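You operate a simulated robot arm through the tools that you are given. There is no shell and no other tool. Be economical: measure what you need, move in short steps, check, and stop when the job is done.

Carry out the task below with a simulated robot arm. There is one attempt and no reset: what you move stays moved.

TASK
Put the S pipe clamp from the top of the sound table on top of the long lens and the L pipe clamp on top of the filter box there.

It is judged by the outcome, as a careful person would: the job done as asked, and still so three seconds after it is handed in. It fails if anything else is knocked over, pushed out of place, dropped, spilled or broken.

THE ROBOT
A 7-joint arm with a two-finger parallel gripper, fixed in place. Base frame: the origin is at the foot of the arm, x ahead of it, y to its left, z up; the work surface is at about z = 0. Lengths are in cm, angles in degrees, forces in N, time in s.
With the tool pointing down near the work surface it reaches from about 24 to 62 cm from the base axis. Its first joint turns from -66.0 to 66.0 degrees. Payload 2.6 kg.
Tool frame: the origin (TCP) lies between the finger pads and is the grasp point; the fingertips stand 3 cm ahead of it; z points along the fingers, y is the line along which they close. The gripper opens to 9.4 cm. The fingers are 2.8 cm wide and 1 cm thick; the gripper's body (5 by 9.6 cm) begins 5.5 cm behind the TCP.
Orientation is that of the tool frame in the base frame, as a unit quaternion [x, y, z, w]. With the fingers straight down and closing along the base's y, the tool's x points along the base's -x, its y along +y and its z along -z.

THE INTERFACE
- The arm moves only by the tool apply_moves. Its argument "commands" is one flat list of numbers, 7 for each row, row after row: the opening, from 0 (shut) to 1 (fully open), then the shift along the base's x, y, z in units of 50 mm (1.0 is 50 mm), then the turn, a rotation vector about the base's x, y, z in units of 6 degrees (1.0 is 6 degrees). In form: [jaw, dx, dy, dz, rx, ry, rz, jaw, dx, dy, dz, rx, ry, rz, ...]. A call has 1 to 10 rows; each row shifts and turns the commanded pose from where the row before left it. A call with a number of a shift or a turn outside -1 to 1 is refused whole. A row lasts 0.2 s, in which the tool goes at most 5 cm and 8.6 degrees; a call with a longer step from one row to the next is refused whole, and so is a gripper value outside its range. A pose out of reach is approached as far as the arm can. The call stops where the force on the tool passes 40 N (or 10 N more than at its start, if that is more) or the arm is blocked; 0.2 s more then pass. The fingers move at their own pace (about 7.2 cm/s each) and stop on an object; they squeeze with about 42 N. The grip force told is the motor's: it shows also when the fingers shut on nothing. Time passes only in rows, and 0.2 s behind the last, so rows that do not move let the fingers close. It gives the time, the measured TCP pose, the force on the tool (base axes), the opening and the grip force at its end, in the units of the frame above (readings bear some noise).
- Cameras (640 x 400 px; columns grow to the right, rows downward): "scene" is fixed at [2.89, 42.29, 58.11]; the picture's right is [-0.86, -0.51, 0.00], its down [-0.20, 0.35, -0.92] and it looks along [0.46, -0.79, -0.40] (base axes); focal length 328 px, centre (320, 200). "wrist" rides on the gripper at [-3.7, 0, -5.8] in the tool frame; the picture's right is [0.00, -1.00, 0.00], its down [0.97, 0.00, -0.24] and it looks along [0.24, 0.00, 0.97] (tool axes); focal length 218 px, centre (320, 200).
- grab_frame(camera): a new picture of that camera. No time passes.
- point_at(camera, pixels): for up to 12 pixels [column, row] of the newest picture of that camera ("zoom" is the newest enlarged one), the place [x, y, z] in the base frame of the surface seen there, good to about 0.2 cm. No time passes.
- enlarge(camera, box): a new picture of the part [left, top, right, bottom] of that camera's present view, enlarged. No time passes.
- close_job(): hands the job in; it is judged then, once.

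Work in short steps. Measure before you move; look again where a grasp or a placing could have gone wrong, and mend it. You have 60 turns and 30 pictures in all, the two below and enlarged ones among them. Open the gripper and draw the arm clear of the work before you hand the job in, unless the task says otherwise; then end with one line.

The tools are called after "Request:" as name(argument=value, ...) on one line, values as JSON. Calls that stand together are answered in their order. apply_moves: Moves the arm, as the interface text tells. Its arguments: {"type":"object","properties":{"commands":{"type":"array","items":{"type":"number"}}},"required":["commands"]} The other tools are called the same way: grab_frame (camera) takes a picture; point_at (camera, pixels) gives the place of the surface under pixels of a picture; enlarge (camera, box) takes an enlarged picture of a part of a camera's view; close_job () hands the job in.

At the start:

```text
time: 0.0
tool_pos: [22.42, -28.38, 37.43]
tool_rot: [0.0, 1.0, 0.0, 0.0]
force: [0.1, -0.1, 0.8]
finger_gap: 9.4
grip_force: 0.0
```

scene: 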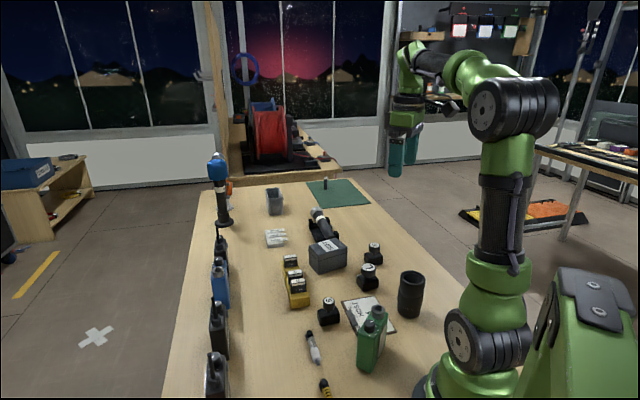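
wrist: 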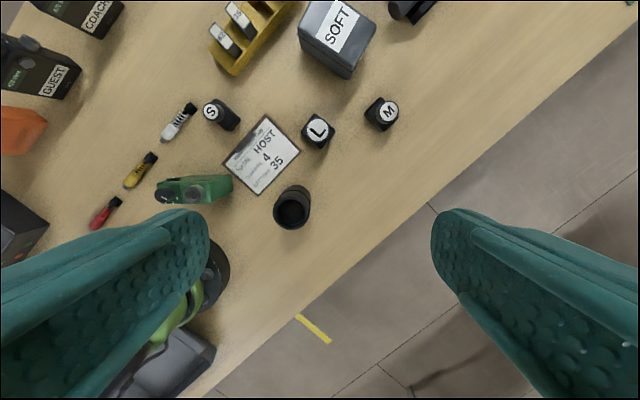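

I'll look closer at the table items: the clamps, the SOFT box and the candidates for the long lens.

Request:
enlarge(camera="scene", box=[260, 170, 440, 340])

Request:
enlarge(camera="wrist", box=[180, 0, 440, 240])

```text
2.35 times, centred on (350, 255) of scene
```

zoom: 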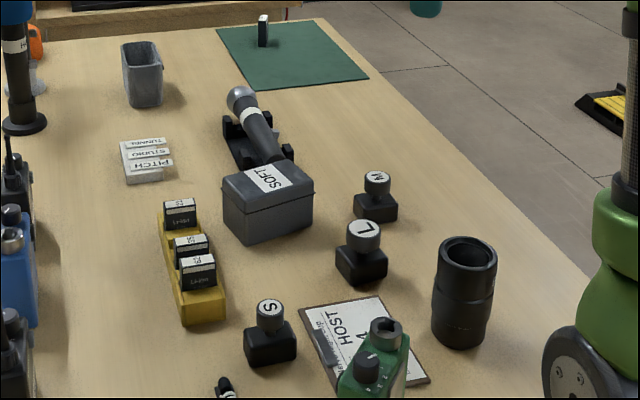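

```text
1.67 times, centred on (310, 120) of wrist
```

zoom: 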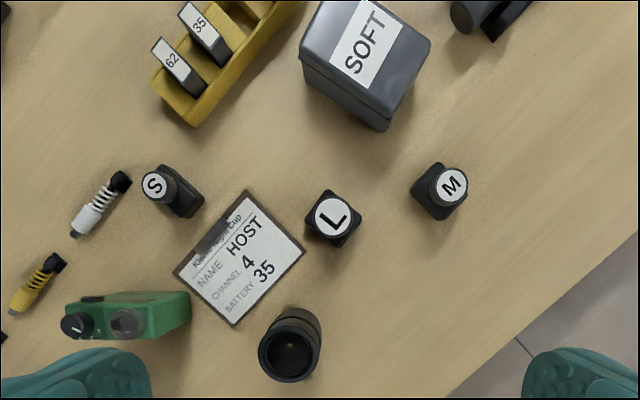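

The S clamp (zoom 155,185), L (333,218), the lens as the black cylinder (290,350), and the SOFT filter box (365,50) are visible. I'll measure all of them.

Request:
point_at(camera="zoom", pixels=[[154, 184], [195, 192], [180, 217], [333, 215], [333, 191], [309, 222], [335, 246], [358, 218], [320, 320], [290, 381], [259, 350], [290, 352]])

Request:
point_at(camera="scene", pixels=[[309, 250], [330, 240], [347, 248], [324, 257], [329, 302], [329, 311], [368, 270], [412, 272], [422, 283], [400, 275], [409, 310], [329, 320]])

Request:
point_at(camera="wrist", pixels=[[316, 2], [374, 20], [354, 58], [300, 32], [348, 76], [212, 112], [318, 129], [308, 192], [277, 205], [290, 186], [381, 112], [395, 8]])

```text
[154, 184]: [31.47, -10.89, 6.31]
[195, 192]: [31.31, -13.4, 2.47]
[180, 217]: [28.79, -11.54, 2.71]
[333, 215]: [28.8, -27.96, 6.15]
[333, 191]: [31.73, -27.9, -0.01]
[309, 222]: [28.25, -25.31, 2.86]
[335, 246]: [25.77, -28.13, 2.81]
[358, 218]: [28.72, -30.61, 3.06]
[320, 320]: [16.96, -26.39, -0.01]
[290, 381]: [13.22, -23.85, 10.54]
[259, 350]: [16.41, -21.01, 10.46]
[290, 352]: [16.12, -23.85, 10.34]
```

```text
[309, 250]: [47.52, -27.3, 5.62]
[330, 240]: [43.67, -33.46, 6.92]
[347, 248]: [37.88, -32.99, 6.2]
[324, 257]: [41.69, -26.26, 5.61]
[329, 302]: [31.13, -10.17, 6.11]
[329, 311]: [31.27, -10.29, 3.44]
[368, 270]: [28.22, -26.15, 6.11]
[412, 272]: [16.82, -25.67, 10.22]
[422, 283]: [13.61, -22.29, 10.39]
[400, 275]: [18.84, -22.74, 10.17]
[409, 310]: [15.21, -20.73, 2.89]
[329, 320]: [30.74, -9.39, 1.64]
```

```text
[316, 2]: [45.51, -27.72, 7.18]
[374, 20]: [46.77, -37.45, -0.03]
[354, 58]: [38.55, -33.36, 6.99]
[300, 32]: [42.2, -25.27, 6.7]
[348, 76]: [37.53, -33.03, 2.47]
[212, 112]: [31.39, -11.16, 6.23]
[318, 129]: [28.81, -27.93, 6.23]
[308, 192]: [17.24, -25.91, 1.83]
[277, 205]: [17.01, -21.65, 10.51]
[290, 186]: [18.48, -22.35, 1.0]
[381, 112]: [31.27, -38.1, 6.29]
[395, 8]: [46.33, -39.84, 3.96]
```

Lens top is about (15.9,-23.8,10.4), box top about 6.9, S knob about (31.3,-11,6.2), L knob about (28.8,-28,6.2). I'll hover over S to read its base orientation.

Request:
apply_moves(commands=[1, 0.25, 0.494, -0.554, 0, 0, 0, 1, 0.25, 0.494, -0.554, 0, 0, 0, 1, 0.25, 0.494, -0.554, 0, 0, 0, 1, 0.25, 0.494, -0.554, 0, 0, 0, 1, 0.25, 0.494, -0.554, 0, 0, 0, 1, 0.25, 0.494, -0.554, 0, 0, 0, 1, 0.25, 0.494, -0.554, 0, 0, 0, 1, 0, 0, 0, 0, 0, 0])

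Request:
grab_frame(camera="wrist")

```text
time: 1.8
tool_pos: [31.35, -10.92, 17.88]
tool_rot: [-0.001, 1.0, 0.0, 0.001]
force: [0.7, -0.6, 0.3]
finger_gap: 9.39
grip_force: 0.0
```

```text
25 pictures are left
```

wrist: 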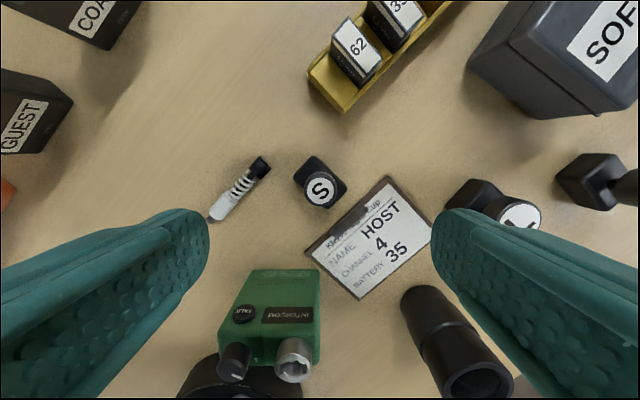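

S sits near (320,185), with its base turned about 45°. I'll enlarge to measure its corners.

Request:
enlarge(camera="wrist", box=[270, 140, 370, 220])

```text
5.00 times, centred on (320, 180) of wrist
```

zoom: 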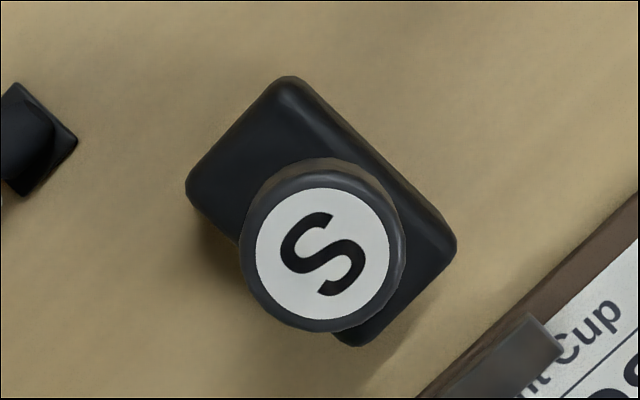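

Request:
point_at(camera="zoom", pixels=[[292, 90], [197, 188], [445, 245], [365, 335], [323, 255], [340, 125], [400, 180], [225, 155], [265, 112], [420, 290], [320, 165]])

```text
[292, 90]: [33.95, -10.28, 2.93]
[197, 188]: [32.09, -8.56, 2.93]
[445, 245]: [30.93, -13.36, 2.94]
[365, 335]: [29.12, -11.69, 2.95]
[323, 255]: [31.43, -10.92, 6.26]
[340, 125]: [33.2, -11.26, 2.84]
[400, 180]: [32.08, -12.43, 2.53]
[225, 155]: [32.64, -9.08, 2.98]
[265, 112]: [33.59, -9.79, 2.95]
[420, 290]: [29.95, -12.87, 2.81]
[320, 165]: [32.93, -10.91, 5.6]
```

S base is a 4.4×2.8 cm block centred at (31.5,-10.97), with its short side along about 135°. I'll turn +45.6° about z, narrow the jaws and descend partway.

Request:
apply_moves(commands=[0.6, 0, 0, -0.1, 0, 0, 0.95, 0.6, 0, 0, -0.1, 0, 0, 0.95, 0.6, 0, 0, -0.1, 0, 0, 0.95, 0.6, 0, 0, -0.1, 0, 0, 0.95, 0.6, 0, 0, -0.1, 0, 0, 0.95, 0.6, 0, 0, -0.1, 0, 0, 0.95, 0.6, 0, 0, -0.1, 0, 0, 0.95, 0.6, 0, 0, -0.1, 0, 0, 0.95, 0.6, 0, 0, 0, 0, 0, 0])

Request:
grab_frame(camera="wrist")

```text
time: 3.8
tool_pos: [31.17, -10.82, 14.06]
tool_rot: [-0.388, 0.922, 0.0, 0.0]
force: [0.0, -0.6, -0.1]
finger_gap: 5.67
grip_force: 0.1
```

```text
23 pictures are left
```

wrist: 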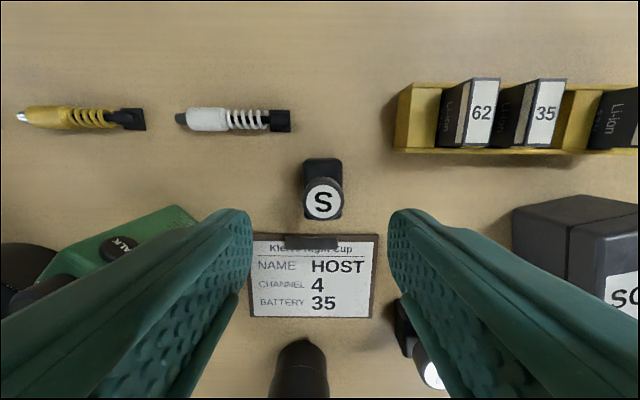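

Yaw lines up well. I'll check the intercom's near corner (195,215) and the card against the left finger's path.

Request:
point_at(camera="wrist", pixels=[[193, 213], [180, 208], [318, 242], [260, 240], [304, 165], [341, 165], [323, 203], [311, 215], [336, 216]])

```text
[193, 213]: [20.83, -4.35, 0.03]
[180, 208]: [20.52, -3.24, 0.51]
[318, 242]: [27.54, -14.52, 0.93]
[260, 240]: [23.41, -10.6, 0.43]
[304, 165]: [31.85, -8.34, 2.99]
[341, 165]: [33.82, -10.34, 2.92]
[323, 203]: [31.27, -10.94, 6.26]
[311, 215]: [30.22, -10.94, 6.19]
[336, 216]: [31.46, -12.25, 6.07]
```

Clear. Descending to z≈3.8, centred on (31.45,-10.97).

Request:
apply_moves(commands=[0.6, 0.05, -0.02, -0.4, 0, 0, 0, 0.6, 0, 0, -0.5, 0, 0, 0, 0.6, 0, 0, -0.5, 0, 0, 0, 0.6, 0, 0, -0.4, 0, 0, 0, 0.6, 0, 0, -0.25, 0, 0, 0, 0.6, 0, 0, 0, 0, 0, 0])

```text
time: 5.2
tool_pos: [31.41, -11.09, 3.79]
tool_rot: [-0.387, 0.922, 0.0, 0.0]
force: [-1.3, 0.0, 0.0]
finger_gap: 5.62
grip_force: 0.0
```

Tool is at z 3.79 with no contact. Closing the gripper.

Request:
apply_moves(commands=[0.1, 0, 0, 0, 0, 0, 0, 0.1, 0, 0, 0, 0, 0, 0, 0.1, 0, 0, 0, 0, 0, 0, 0.1, 0, 0, 0, 0, 0, 0])

```text
time: 6.2
tool_pos: [31.47, -11.24, 3.79]
tool_rot: [-0.387, 0.922, 0.0, -0.001]
force: [0.4, 0.8, -0.3]
finger_gap: 3.11
grip_force: 42.1
```

S is held (3.11 cm, 42 N). Lifting straight up to ~18 and checking.

Request:
apply_moves(commands=[0.1, 0, 0, 0.4, 0, 0, 0, 0.1, 0, 0, 0.8, 0, 0, 0, 0.1, 0, 0, 0.8, 0, 0, 0, 0.1, 0, 0, 0.8, 0, 0, 0, 0.1, 0, 0, 0, 0, 0, -0.95, 0.1, 0, 0, 0, 0, 0, -0.95, 0.1, 0, 0, 0, 0, 0, -0.95, 0.1, 0, 0, 0, 0, 0, -0.95, 0.1, 0, 0, 0, 0, 0, 0])

Request:
grab_frame(camera="wrist")

```text
time: 8.2
tool_pos: [31.47, -11.14, 17.75]
tool_rot: [-0.197, 0.981, 0.0, 0.0]
force: [-0.7, 0.0, 0.0]
finger_gap: 0.96
grip_force: 0.0
```

```text
22 pictures are left
```

wrist: 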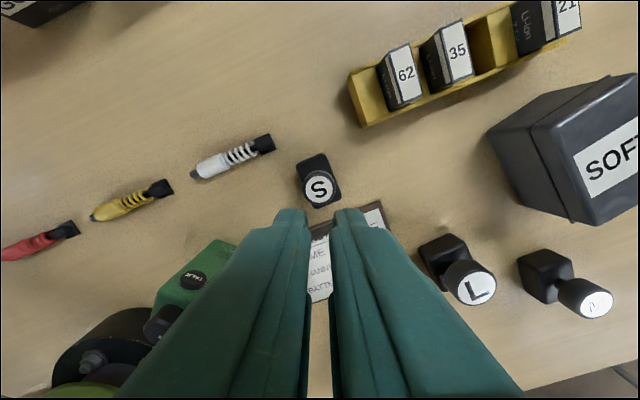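

The gap fell to 0.96, so S slipped out on the lift, though it still stands in place. The base sides may be tapered; I'll look closely from the scene camera.

Request:
enlarge(camera="scene", box=[304, 285, 354, 335])

Request:
enlarge(camera="wrist", box=[270, 140, 370, 220])

```text
8.00 times, centred on (329, 310) of scene
```

zoom: 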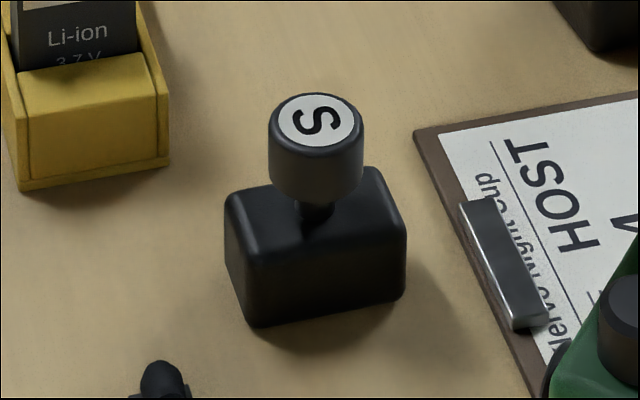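

```text
5.00 times, centred on (320, 180) of wrist
```

zoom: 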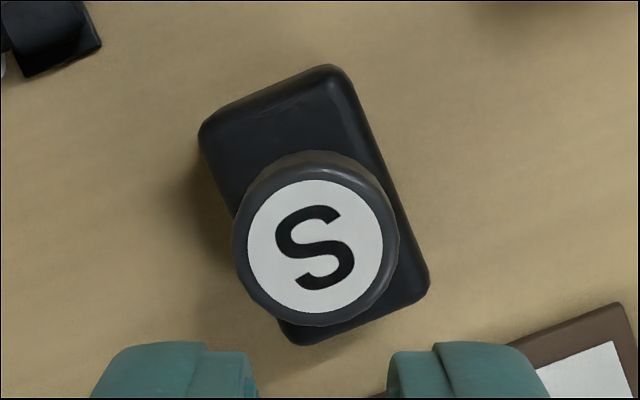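

The base is a smooth block and the knob sits on a thin neck. I'll regrip by the knob (z 3.8–6.2) instead, and first re-measure its position.

Request:
point_at(camera="zoom", pixels=[[315, 247], [248, 245], [383, 245], [315, 182], [315, 312], [330, 85], [213, 135], [415, 280]])

Request:
apply_moves(commands=[0.3, 0, 0, 0, 0, 0, -0.95, 0.5, 0, 0, 0, 0, 0, -0.95, 0.5, 0, 0, 0, 0, 0, -0.95, 0.5, 0, 0, 0, 0, 0, -0.95, 0.5, 0, 0, 0, 0, 0, 0])

```text
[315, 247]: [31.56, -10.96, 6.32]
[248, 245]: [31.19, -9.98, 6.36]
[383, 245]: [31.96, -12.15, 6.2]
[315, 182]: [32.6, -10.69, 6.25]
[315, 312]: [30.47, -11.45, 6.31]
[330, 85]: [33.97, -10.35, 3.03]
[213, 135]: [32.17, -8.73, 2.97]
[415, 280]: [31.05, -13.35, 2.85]
```

```text
time: 9.4
tool_pos: [31.32, -11.21, 17.81]
tool_rot: [0.001, 1.0, 0.0, 0.001]
force: [-0.2, 0.0, 0.5]
finger_gap: 4.7
grip_force: 0.0
```

Knob centre is at about (31.55,-11.05). Descending to z 6.2 with fingertips just above the base, then closing fully.

Request:
apply_moves(commands=[0.5, 0.03, 0.02, -0.6, 0, 0, 0, 0.5, 0, 0, -0.7, 0, 0, 0, 0.5, 0, 0, -0.6, 0, 0, 0, 0.5, 0, 0, -0.32, 0, 0, 0, 0.5, 0, 0, -0.1, 0, 0, 0, 0.5, 0, 0, 0, 0, 0, 0])

Request:
apply_moves(commands=[0, 0, 0, 0, 0, 0, 0, 0, 0, 0, 0, 0, 0, 0, 0, 0, 0, 0, 0, 0, 0, 0, 0, 0, 0, 0, 0, 0, 0, 0, 0, 0.1, 0, 0, 0, 0, 0, 0, 0.1, 0, 0, 0, 0, 0, 0, 0.1, 0, 0, 0])

```text
time: 10.8
tool_pos: [31.67, -11.06, 6.14]
tool_rot: [0.0, 1.0, 0.001, 0.0]
force: [0.4, -0.4, -0.4]
finger_gap: 4.67
grip_force: 0.1
```

```text
time: 12.4
tool_pos: [31.62, -10.93, 7.71]
tool_rot: [0.0, 1.0, -0.001, 0.0]
force: [-1.5, 0.3, -2.0]
finger_gap: 2.69
grip_force: 42.5
```

Knob is held (gap 2.69, about 2 N load) after a 1.5 cm lift. Continuing gently upward.

Request:
apply_moves(commands=[0, 0, 0, 0.2, 0, 0, 0, 0, 0, 0, 0.3, 0, 0, 0, 0, 0, 0, 0.4, 0, 0, 0, 0, 0, 0, 0.4, 0, 0, 0, 0, 0, 0, 0.4, 0, 0, 0, 0, 0, 0, 0.3, 0, 0, 0, 0, 0, 0, 0.2, 0, 0, 0, 0, 0, 0, 0, 0, 0, 0])

Request:
enlarge(camera="scene", box=[264, 200, 444, 320])

```text
time: 14.2
tool_pos: [31.51, -10.94, 18.78]
tool_rot: [0.001, 1.0, 0.001, 0.0]
force: [0.1, -0.9, -1.9]
finger_gap: 2.69
grip_force: 42.2
```

```text
3.33 times, centred on (354, 260) of scene
```

zoom: 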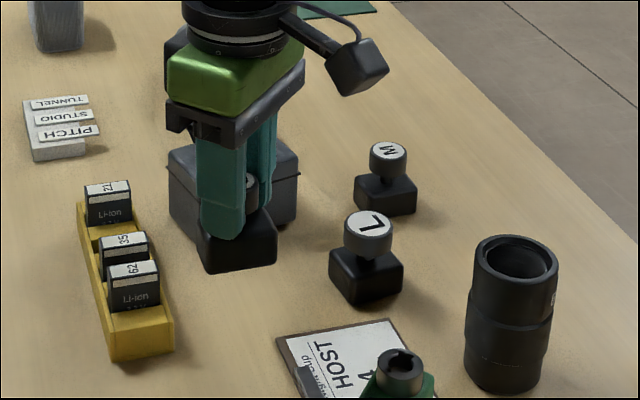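

S is lifted. Now I'll measure the lens rim precisely: outer edge and interior.

Request:
point_at(camera="zoom", pixels=[[478, 254], [555, 264], [516, 238], [515, 283], [500, 240], [540, 243], [490, 275], [540, 281], [515, 258], [500, 262], [530, 270], [515, 248]])

```text
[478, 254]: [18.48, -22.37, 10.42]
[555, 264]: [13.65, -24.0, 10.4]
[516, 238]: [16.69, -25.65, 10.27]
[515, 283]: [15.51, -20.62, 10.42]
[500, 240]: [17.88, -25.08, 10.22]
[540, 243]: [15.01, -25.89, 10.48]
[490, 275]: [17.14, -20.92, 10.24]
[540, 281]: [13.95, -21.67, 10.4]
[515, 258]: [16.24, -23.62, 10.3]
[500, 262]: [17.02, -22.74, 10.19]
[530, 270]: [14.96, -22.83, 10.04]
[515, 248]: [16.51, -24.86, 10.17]
```

The lens rim centres at about (16.0,-23.35), top 10.4, with an effectively closed face. Raising slightly, then moving over it.

Request:
apply_moves(commands=[0, 0, 0, 0.4, 0, 0, 0, 0, -0.2, -0.16, 0.2, 0, 0, 0, 0, -0.41, -0.32, 0, 0, 0, 0, 0, -0.41, -0.33, 0, 0, 0, 0, 0, -0.41, -0.33, 0, 0, 0, 0, 0, -0.41, -0.33, 0, 0, 0, 0, 0, -0.41, -0.33, 0, 0, 0, 0, 0, -0.41, -0.33, 0, 0, 0, 0, 0, -0.41, -0.33, 0, 0, 0, 0, 0, 0, 0, 0, 0, 0, 0])

Request:
enlarge(camera="scene", box=[330, 190, 480, 320])

Request:
grab_frame(camera="wrist")

```text
time: 16.4
tool_pos: [16.46, -23.3, 21.72]
tool_rot: [0.0, 1.0, 0.0, 0.0]
force: [0.6, 0.3, -1.1]
finger_gap: 2.68
grip_force: 42.3
```

```text
3.08 times, centred on (405, 255) of scene
```

zoom: 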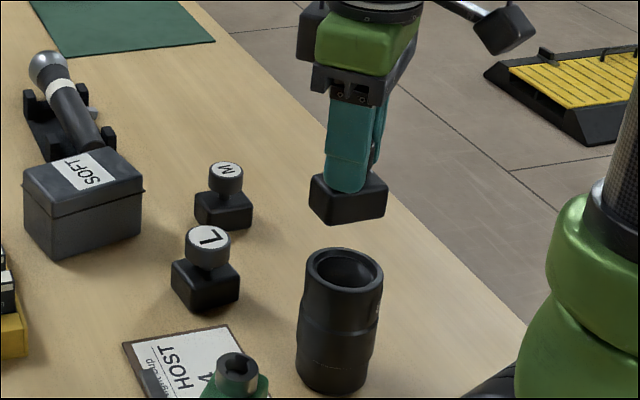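

```text
17 pictures are left
```

wrist: 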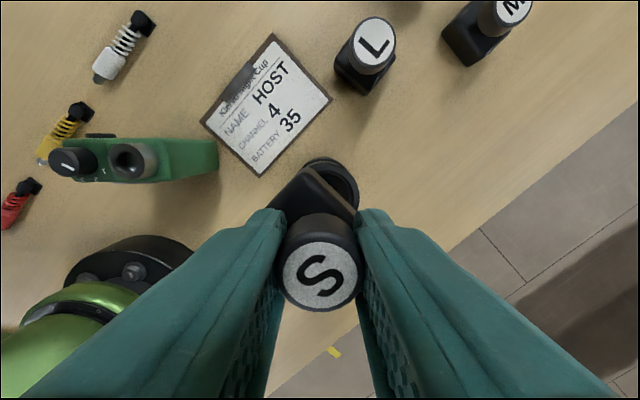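

The lens's far rim shows beyond the held base at about (333,158)–(358,190). Measuring those points and the base edges to check alignment.

Request:
point_at(camera="wrist", pixels=[[318, 160], [333, 159], [345, 166], [354, 178], [356, 195], [308, 168], [308, 185], [352, 212], [276, 212]])

Request:
point_at(camera="zoom", pixels=[[307, 272], [382, 280], [345, 250], [340, 291], [318, 282], [372, 260], [320, 257], [366, 290], [311, 195], [326, 220], [385, 190], [383, 212]])

```text
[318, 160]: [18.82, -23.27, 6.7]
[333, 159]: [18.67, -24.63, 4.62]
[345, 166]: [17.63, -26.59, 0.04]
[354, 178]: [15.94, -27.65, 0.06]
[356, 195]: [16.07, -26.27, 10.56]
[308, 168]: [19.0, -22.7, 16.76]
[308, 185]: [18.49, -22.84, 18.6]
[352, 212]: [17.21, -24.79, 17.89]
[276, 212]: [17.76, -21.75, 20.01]
```

```text
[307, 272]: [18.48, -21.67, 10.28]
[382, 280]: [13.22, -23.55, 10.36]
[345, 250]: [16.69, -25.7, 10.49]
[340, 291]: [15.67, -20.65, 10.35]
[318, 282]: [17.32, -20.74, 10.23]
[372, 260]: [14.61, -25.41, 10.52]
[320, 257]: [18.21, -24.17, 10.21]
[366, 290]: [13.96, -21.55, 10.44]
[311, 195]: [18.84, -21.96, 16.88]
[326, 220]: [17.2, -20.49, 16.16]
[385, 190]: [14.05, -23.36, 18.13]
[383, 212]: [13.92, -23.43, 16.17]
```

The lens centre is (15.95,-23.4) and the held base's about (16.4,-23.05). I'll shift (-0.45,-0.3) and come down to just above contact.

Request:
apply_moves(commands=[0, -0.09, -0.06, -0.2, 0, 0, 0, 0, 0, 0, -0.35, 0, 0, 0, 0, 0, 0, -0.27, 0, 0, 0, 0, 0, 0, -0.1, 0, 0, 0, 0, 0, 0, 0, 0, 0, 0])

Request:
enlarge(camera="scene", box=[370, 220, 450, 320])

```text
time: 17.6
tool_pos: [15.85, -23.64, 17.19]
tool_rot: [0.0, 1.0, 0.0, 0.0]
force: [0.4, 0.5, -1.5]
finger_gap: 2.69
grip_force: 42.3
```

```text
4.00 times, centred on (410, 270) of scene
```

zoom: 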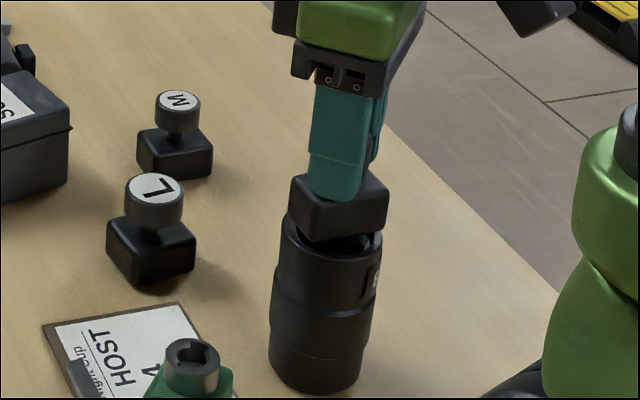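

Base is just above the rim. Measuring base corners and rim edges once more for centring.

Request:
point_at(camera="zoom", pixels=[[292, 205], [293, 185], [322, 238], [325, 215], [386, 218], [386, 195], [285, 230], [381, 245], [330, 258], [300, 246], [360, 258], [285, 220]])

```text
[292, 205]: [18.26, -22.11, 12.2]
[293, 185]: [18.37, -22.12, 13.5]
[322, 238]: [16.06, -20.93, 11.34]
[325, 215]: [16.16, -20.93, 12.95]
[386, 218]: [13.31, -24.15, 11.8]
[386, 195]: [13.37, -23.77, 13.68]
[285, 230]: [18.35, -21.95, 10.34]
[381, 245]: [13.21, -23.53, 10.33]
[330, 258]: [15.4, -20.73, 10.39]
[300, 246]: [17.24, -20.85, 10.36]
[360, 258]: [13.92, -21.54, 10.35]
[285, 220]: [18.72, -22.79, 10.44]
```

Base centre is about (15.75,-23.2) against the lens's (15.95,-23.4). Small correction, then lower in tiny steps to contact.

Request:
apply_moves(commands=[0, 0.03, -0.02, -0.03, 0, 0, 0, 0, 0, 0, -0.04, 0, 0, 0, 0, 0, 0, -0.03, 0, 0, 0, 0, 0, 0, -0.02, 0, 0, 0, 0, 0, 0, 0, 0, 0, 0])

```text
time: 18.8
tool_pos: [16.09, -23.83, 16.56]
tool_rot: [0.0, 1.0, -0.001, 0.001]
force: [-5.6, 6.3, 32.8]
finger_gap: 2.69
grip_force: 42.0
```

Contact at z 16.56 (33 N). I'll ease up slightly and check.

Request:
apply_moves(commands=[0, 0, 0, 0.012, 0, 0, 0, 0, 0, 0, 0, 0, 0, 0])

Request:
enlarge(camera="scene", box=[370, 220, 450, 320])

```text
time: 19.4
tool_pos: [15.96, -23.74, 16.66]
tool_rot: [0.0, 1.0, -0.002, 0.0]
force: [0.6, 0.6, 16.2]
finger_gap: 2.66
grip_force: 42.1
```

```text
4.00 times, centred on (410, 270) of scene
```

zoom: 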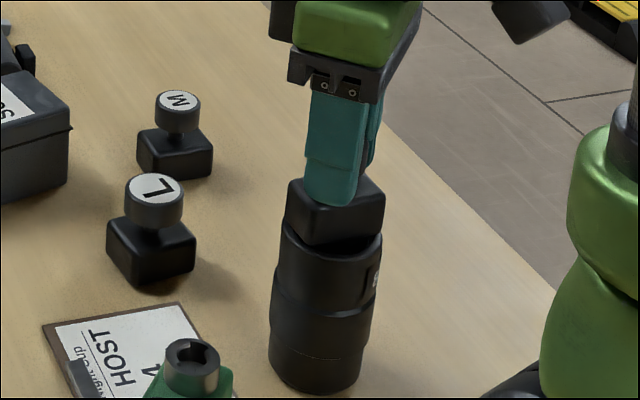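

The base sits on the rim. Easing a touch more and opening slowly.

Request:
apply_moves(commands=[0, 0, 0, 0.01, 0, 0, 0, 0.25, 0, 0, 0, 0, 0, 0, 0.35, 0, 0, 0, 0, 0, 0, 0.5, 0, 0, 0, 0, 0, 0, 0.5, 0, 0, 0, 0, 0, 0])

Request:
apply_moves(commands=[0.5, 0, 0, 0.2, 0, 0, 0, 0.5, 0, 0, 0.5, 0, 0, 0, 0.5, 0, 0, 0.7, 0, 0, 0, 0.5, 0, 0, 0, 0, 0, 0])

Request:
enlarge(camera="scene", box=[340, 220, 450, 320])

Request:
grab_frame(camera="wrist")

```text
time: 20.6
tool_pos: [15.94, -23.69, 16.58]
tool_rot: [0.0, 1.0, 0.0, 0.0]
force: [-0.4, -1.0, 0.4]
finger_gap: 4.67
grip_force: 0.0
```

```text
time: 21.6
tool_pos: [16.03, -23.8, 23.7]
tool_rot: [0.001, 1.0, 0.0, 0.0]
force: [-0.4, -0.1, 0.1]
finger_gap: 4.7
grip_force: 0.1
```

```text
4.00 times, centred on (395, 270) of scene
```

zoom: 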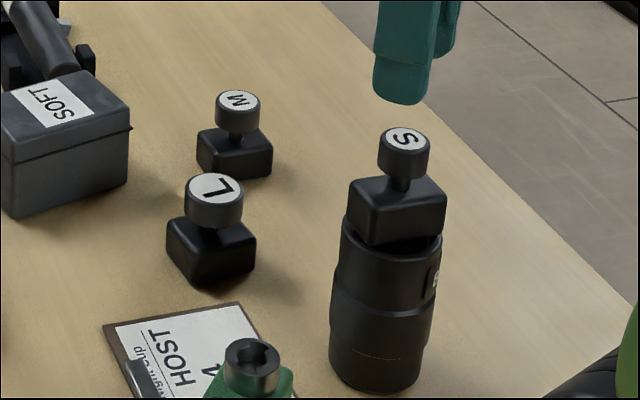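

```text
13 pictures are left
```

wrist: 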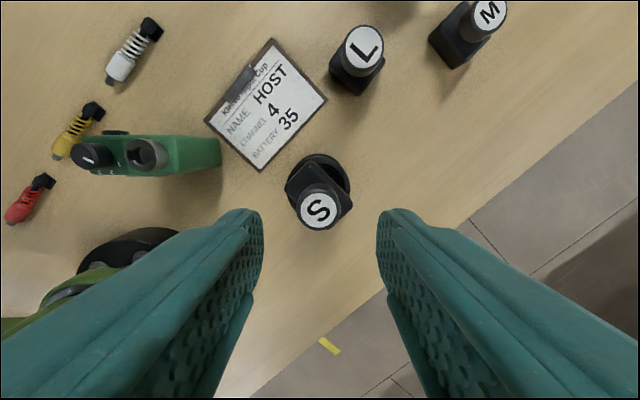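

S stands flat on the lens. Moving next over L at (28.8,-27.95).

Request:
apply_moves(commands=[0.5, 0.256, -0.084, 0, 0, 0, 0, 0.5, 0.512, -0.168, 0, 0, 0, 0, 0.5, 0.512, -0.168, 0, 0, 0, 0, 0.5, 0.512, -0.168, 0, 0, 0, 0, 0.5, 0.512, -0.168, -0.3, 0, 0, 0, 0.5, 0.256, -0.084, -0.7, 0, 0, 0, 0.5, 0, 0, -0.4, 0, 0, 0, 0.5, 0, 0, 0, 0, 0, 0])

Request:
enlarge(camera="wrist", box=[240, 120, 400, 240])

```text
time: 23.4
tool_pos: [28.9, -27.87, 16.57]
tool_rot: [0.001, 1.0, 0.0, 0.0]
force: [0.1, 0.1, -0.1]
finger_gap: 4.71
grip_force: 0.1
```

```text
3.33 times, centred on (320, 180) of wrist
```

zoom: 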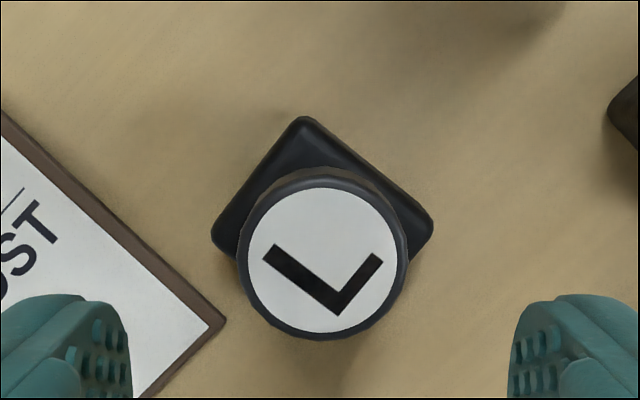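

Request:
point_at(camera="zoom", pixels=[[322, 260], [250, 260], [394, 260], [322, 192], [322, 328], [303, 130], [222, 230], [425, 225], [210, 330]])

```text
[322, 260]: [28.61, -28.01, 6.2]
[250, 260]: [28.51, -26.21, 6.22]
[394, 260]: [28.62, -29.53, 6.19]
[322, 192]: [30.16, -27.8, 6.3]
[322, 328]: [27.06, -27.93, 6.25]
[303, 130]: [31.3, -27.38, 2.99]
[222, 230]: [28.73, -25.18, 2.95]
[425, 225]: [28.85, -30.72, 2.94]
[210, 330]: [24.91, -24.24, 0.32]
```

L knob is at (28.62,-27.95), about 3.5 cm across. Opening to 0.6, descending to z 6.15 and gripping, then a small lift.

Request:
apply_moves(commands=[0.6, -0.04, -0.01, -0.4, 0, 0, 0, 0.6, 0, 0, -0.6, 0, 0, 0, 0.6, 0, 0, -0.6, 0, 0, 0, 0.6, 0, 0, -0.35, 0, 0, 0, 0.6, 0, 0, -0.13, 0, 0, 0, 0.6, 0, 0, 0, 0, 0, 0])

Request:
apply_moves(commands=[0, 0, 0, 0, 0, 0, 0, 0, 0, 0, 0, 0, 0, 0, 0, 0, 0, 0, 0, 0, 0, 0, 0, 0, 0, 0, 0, 0, 0, 0, 0, 0.1, 0, 0, 0, 0, 0, 0, 0.1, 0, 0, 0, 0, 0, 0, 0.1, 0, 0, 0])

```text
time: 24.8
tool_pos: [28.52, -27.88, 6.12]
tool_rot: [0.0, 1.0, -0.001, 0.0]
force: [0.6, 0.1, 0.0]
finger_gap: 5.67
grip_force: 0.2
```

```text
time: 26.4
tool_pos: [28.52, -27.88, 7.72]
tool_rot: [0.0, 1.0, 0.001, -0.001]
force: [-0.6, -0.2, -2.7]
finger_gap: 3.88
grip_force: 42.0
```

L is held (gap 3.88, −2.7 N). Lifting gently to ~17 and looking at the box.

Request:
apply_moves(commands=[0, 0, 0, 0.2, 0, 0, 0, 0, 0, 0, 0.35, 0, 0, 0, 0, 0, 0, 0.4, 0, 0, 0, 0, 0, 0, 0.4, 0, 0, 0, 0, 0, 0, 0.35, 0, 0, 0, 0, 0, 0, 0.2, 0, 0, 0, 0, 0, 0, 0, 0, 0, 0])

Request:
grab_frame(camera="wrist")

Request:
enlarge(camera="scene", box=[280, 180, 400, 290])

```text
time: 28.0
tool_pos: [28.74, -27.95, 17.21]
tool_rot: [0.001, 1.0, 0.0, 0.0]
force: [0.0, 0.6, -2.7]
finger_gap: 3.87
grip_force: 42.1
```

```text
11 pictures are left
```

wrist: 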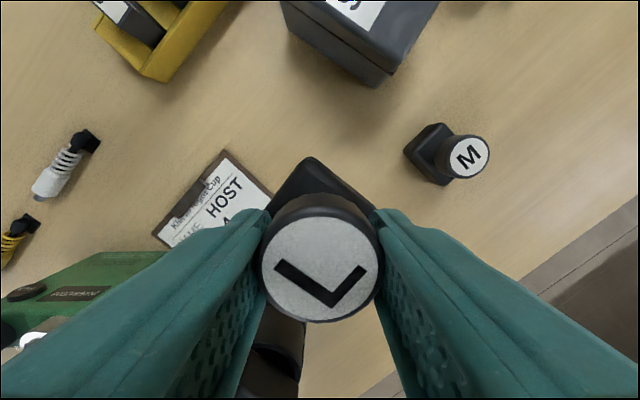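

```text
3.64 times, centred on (340, 235) of scene
```

zoom: 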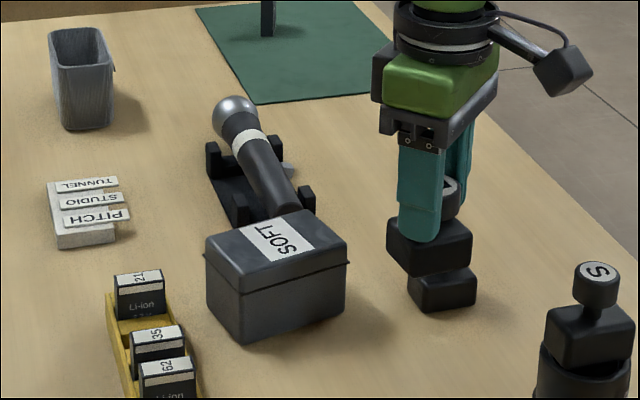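

The SOFT box lid is fully visible. Measuring its corners at (207,240), (305,212), (345,255), (240,278).

Request:
point_at(camera="zoom", pixels=[[210, 240], [303, 213], [343, 253], [242, 275], [275, 243], [290, 212], [280, 235], [255, 250], [300, 250], [270, 200], [300, 190]])

```text
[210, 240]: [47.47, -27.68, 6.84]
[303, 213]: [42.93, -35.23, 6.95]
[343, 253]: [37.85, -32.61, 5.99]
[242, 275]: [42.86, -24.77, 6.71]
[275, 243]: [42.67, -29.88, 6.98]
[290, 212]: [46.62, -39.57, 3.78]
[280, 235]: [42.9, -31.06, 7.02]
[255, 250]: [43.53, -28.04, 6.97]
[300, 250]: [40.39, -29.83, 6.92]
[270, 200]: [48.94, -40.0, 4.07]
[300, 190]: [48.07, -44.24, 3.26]
```

Lid is centred at (42.8,-30.05), flat at z 7.0. Moving above it at the same height, then down to just above contact.

Request:
apply_moves(commands=[0, 0.2, -0.03, 0, 0, 0, 0, 0, 0.4, -0.06, 0, 0, 0, 0, 0, 0.5, -0.075, 0, 0, 0, 0, 0, 0.5, -0.075, 0, 0, 0, 0, 0, 0.5, -0.075, 0, 0, 0, 0, 0, 0.4, -0.06, 0, 0, 0, 0, 0, 0.3, -0.045, -0.15, 0, 0, 0, 0, 0, 0, -0.35, 0, 0, 0, 0, 0, 0, -0.18, 0, 0, 0, 0, 0, 0, 0, 0, 0, 0])

Request:
enlarge(camera="scene", box=[280, 180, 400, 290])

```text
time: 30.2
tool_pos: [42.67, -30.1, 13.79]
tool_rot: [0.0, 1.0, 0.0, 0.0]
force: [-0.9, -0.9, -2.5]
finger_gap: 3.87
grip_force: 42.2
```

```text
3.64 times, centred on (340, 235) of scene
```

zoom: 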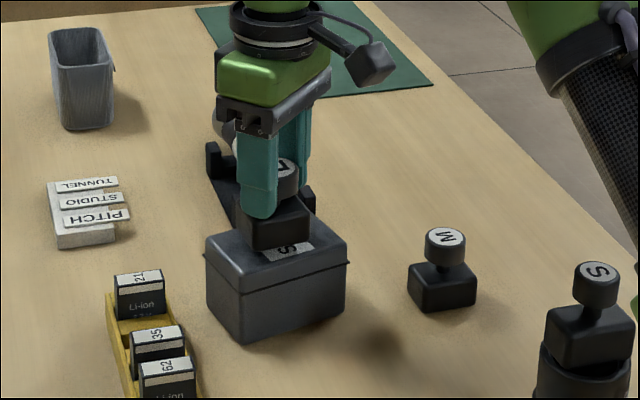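

Well centred and just above the lid. Lowering in tiny steps.

Request:
apply_moves(commands=[0, 0, 0, -0.05, 0, 0, 0, 0, 0, 0, -0.04, 0, 0, 0, 0, 0, 0, -0.025, 0, 0, 0, 0, 0, 0, -0.015, 0, 0, 0, 0, 0, 0, 0, 0, 0, 0])

```text
time: 31.4
tool_pos: [42.67, -29.98, 13.2]
tool_rot: [0.001, 1.0, 0.0, 0.001]
force: [-0.1, -0.5, -2.6]
finger_gap: 3.88
grip_force: 42.0
```

No contact yet. Going down a little more.

Request:
apply_moves(commands=[0, 0, 0, -0.015, 0, 0, 0, 0, 0, 0, -0.015, 0, 0, 0, 0, 0, 0, 0, 0, 0, 0])

```text
time: 32.2
tool_pos: [42.58, -29.98, 13.07]
tool_rot: [0.0, 1.0, -0.001, 0.0]
force: [-2.6, 1.6, 10.5]
finger_gap: 3.88
grip_force: 42.0
```

Contact (10 N) at z 13.07. Releasing gradually, then rising.

Request:
apply_moves(commands=[0.38, 0, 0, 0.005, 0, 0, 0, 0.45, 0, 0, 0, 0, 0, 0, 0.6, 0, 0, 0, 0, 0, 0, 0.6, 0, 0, 0, 0, 0, 0, 0.6, 0, 0, 0, 0, 0, 0])

Request:
apply_moves(commands=[0.6, 0, 0, 0.2, 0, 0, 0, 0.6, 0, 0, 0.5, 0, 0, 0, 0.6, 0, 0, 0.8, 0, 0, 0, 0.6, 0, 0, 0.8, 0, 0, 0, 0.6, -0.5, 0, 0.8, 0, 0, 0, 0.6, -0.6, 0, 0.5, 0, 0, 0, 0.6, -0.5, 0, 0, 0, 0, 0, 0.6, 0, 0, 0, 0, 0, 0])

Request:
enlarge(camera="scene", box=[260, 170, 450, 340])

Request:
grab_frame(camera="wrist")

```text
time: 33.4
tool_pos: [42.47, -30.09, 13.01]
tool_rot: [0.0, 1.0, 0.0, -0.001]
force: [0.6, 0.3, -0.5]
finger_gap: 5.66
grip_force: 0.1
```

```text
time: 35.2
tool_pos: [34.34, -30.22, 31.0]
tool_rot: [0.001, 1.0, 0.0, 0.0]
force: [-0.3, -0.2, -0.3]
finger_gap: 5.63
grip_force: 0.1
```

```text
2.35 times, centred on (355, 255) of scene
```

zoom: 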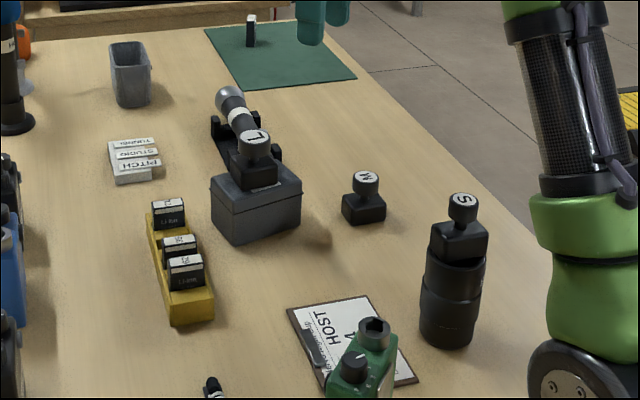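

```text
7 pictures are left
```

wrist: 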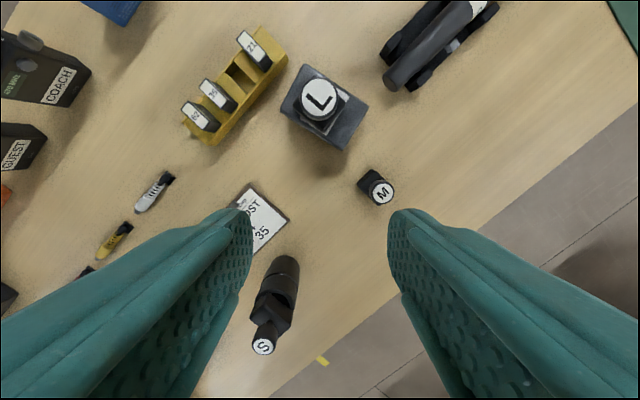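

L stands on the SOFT box and S on the lens. The gripper is open and clear and nothing else has moved, so I'm handing in.

Request:
close_job()

```text
The job is handed in.
```

The S pipe clamp is on top of the long lens and the L pipe clamp is on top of the filter box; S slipped out of the first grip but stayed in place, and nothing else was moved.
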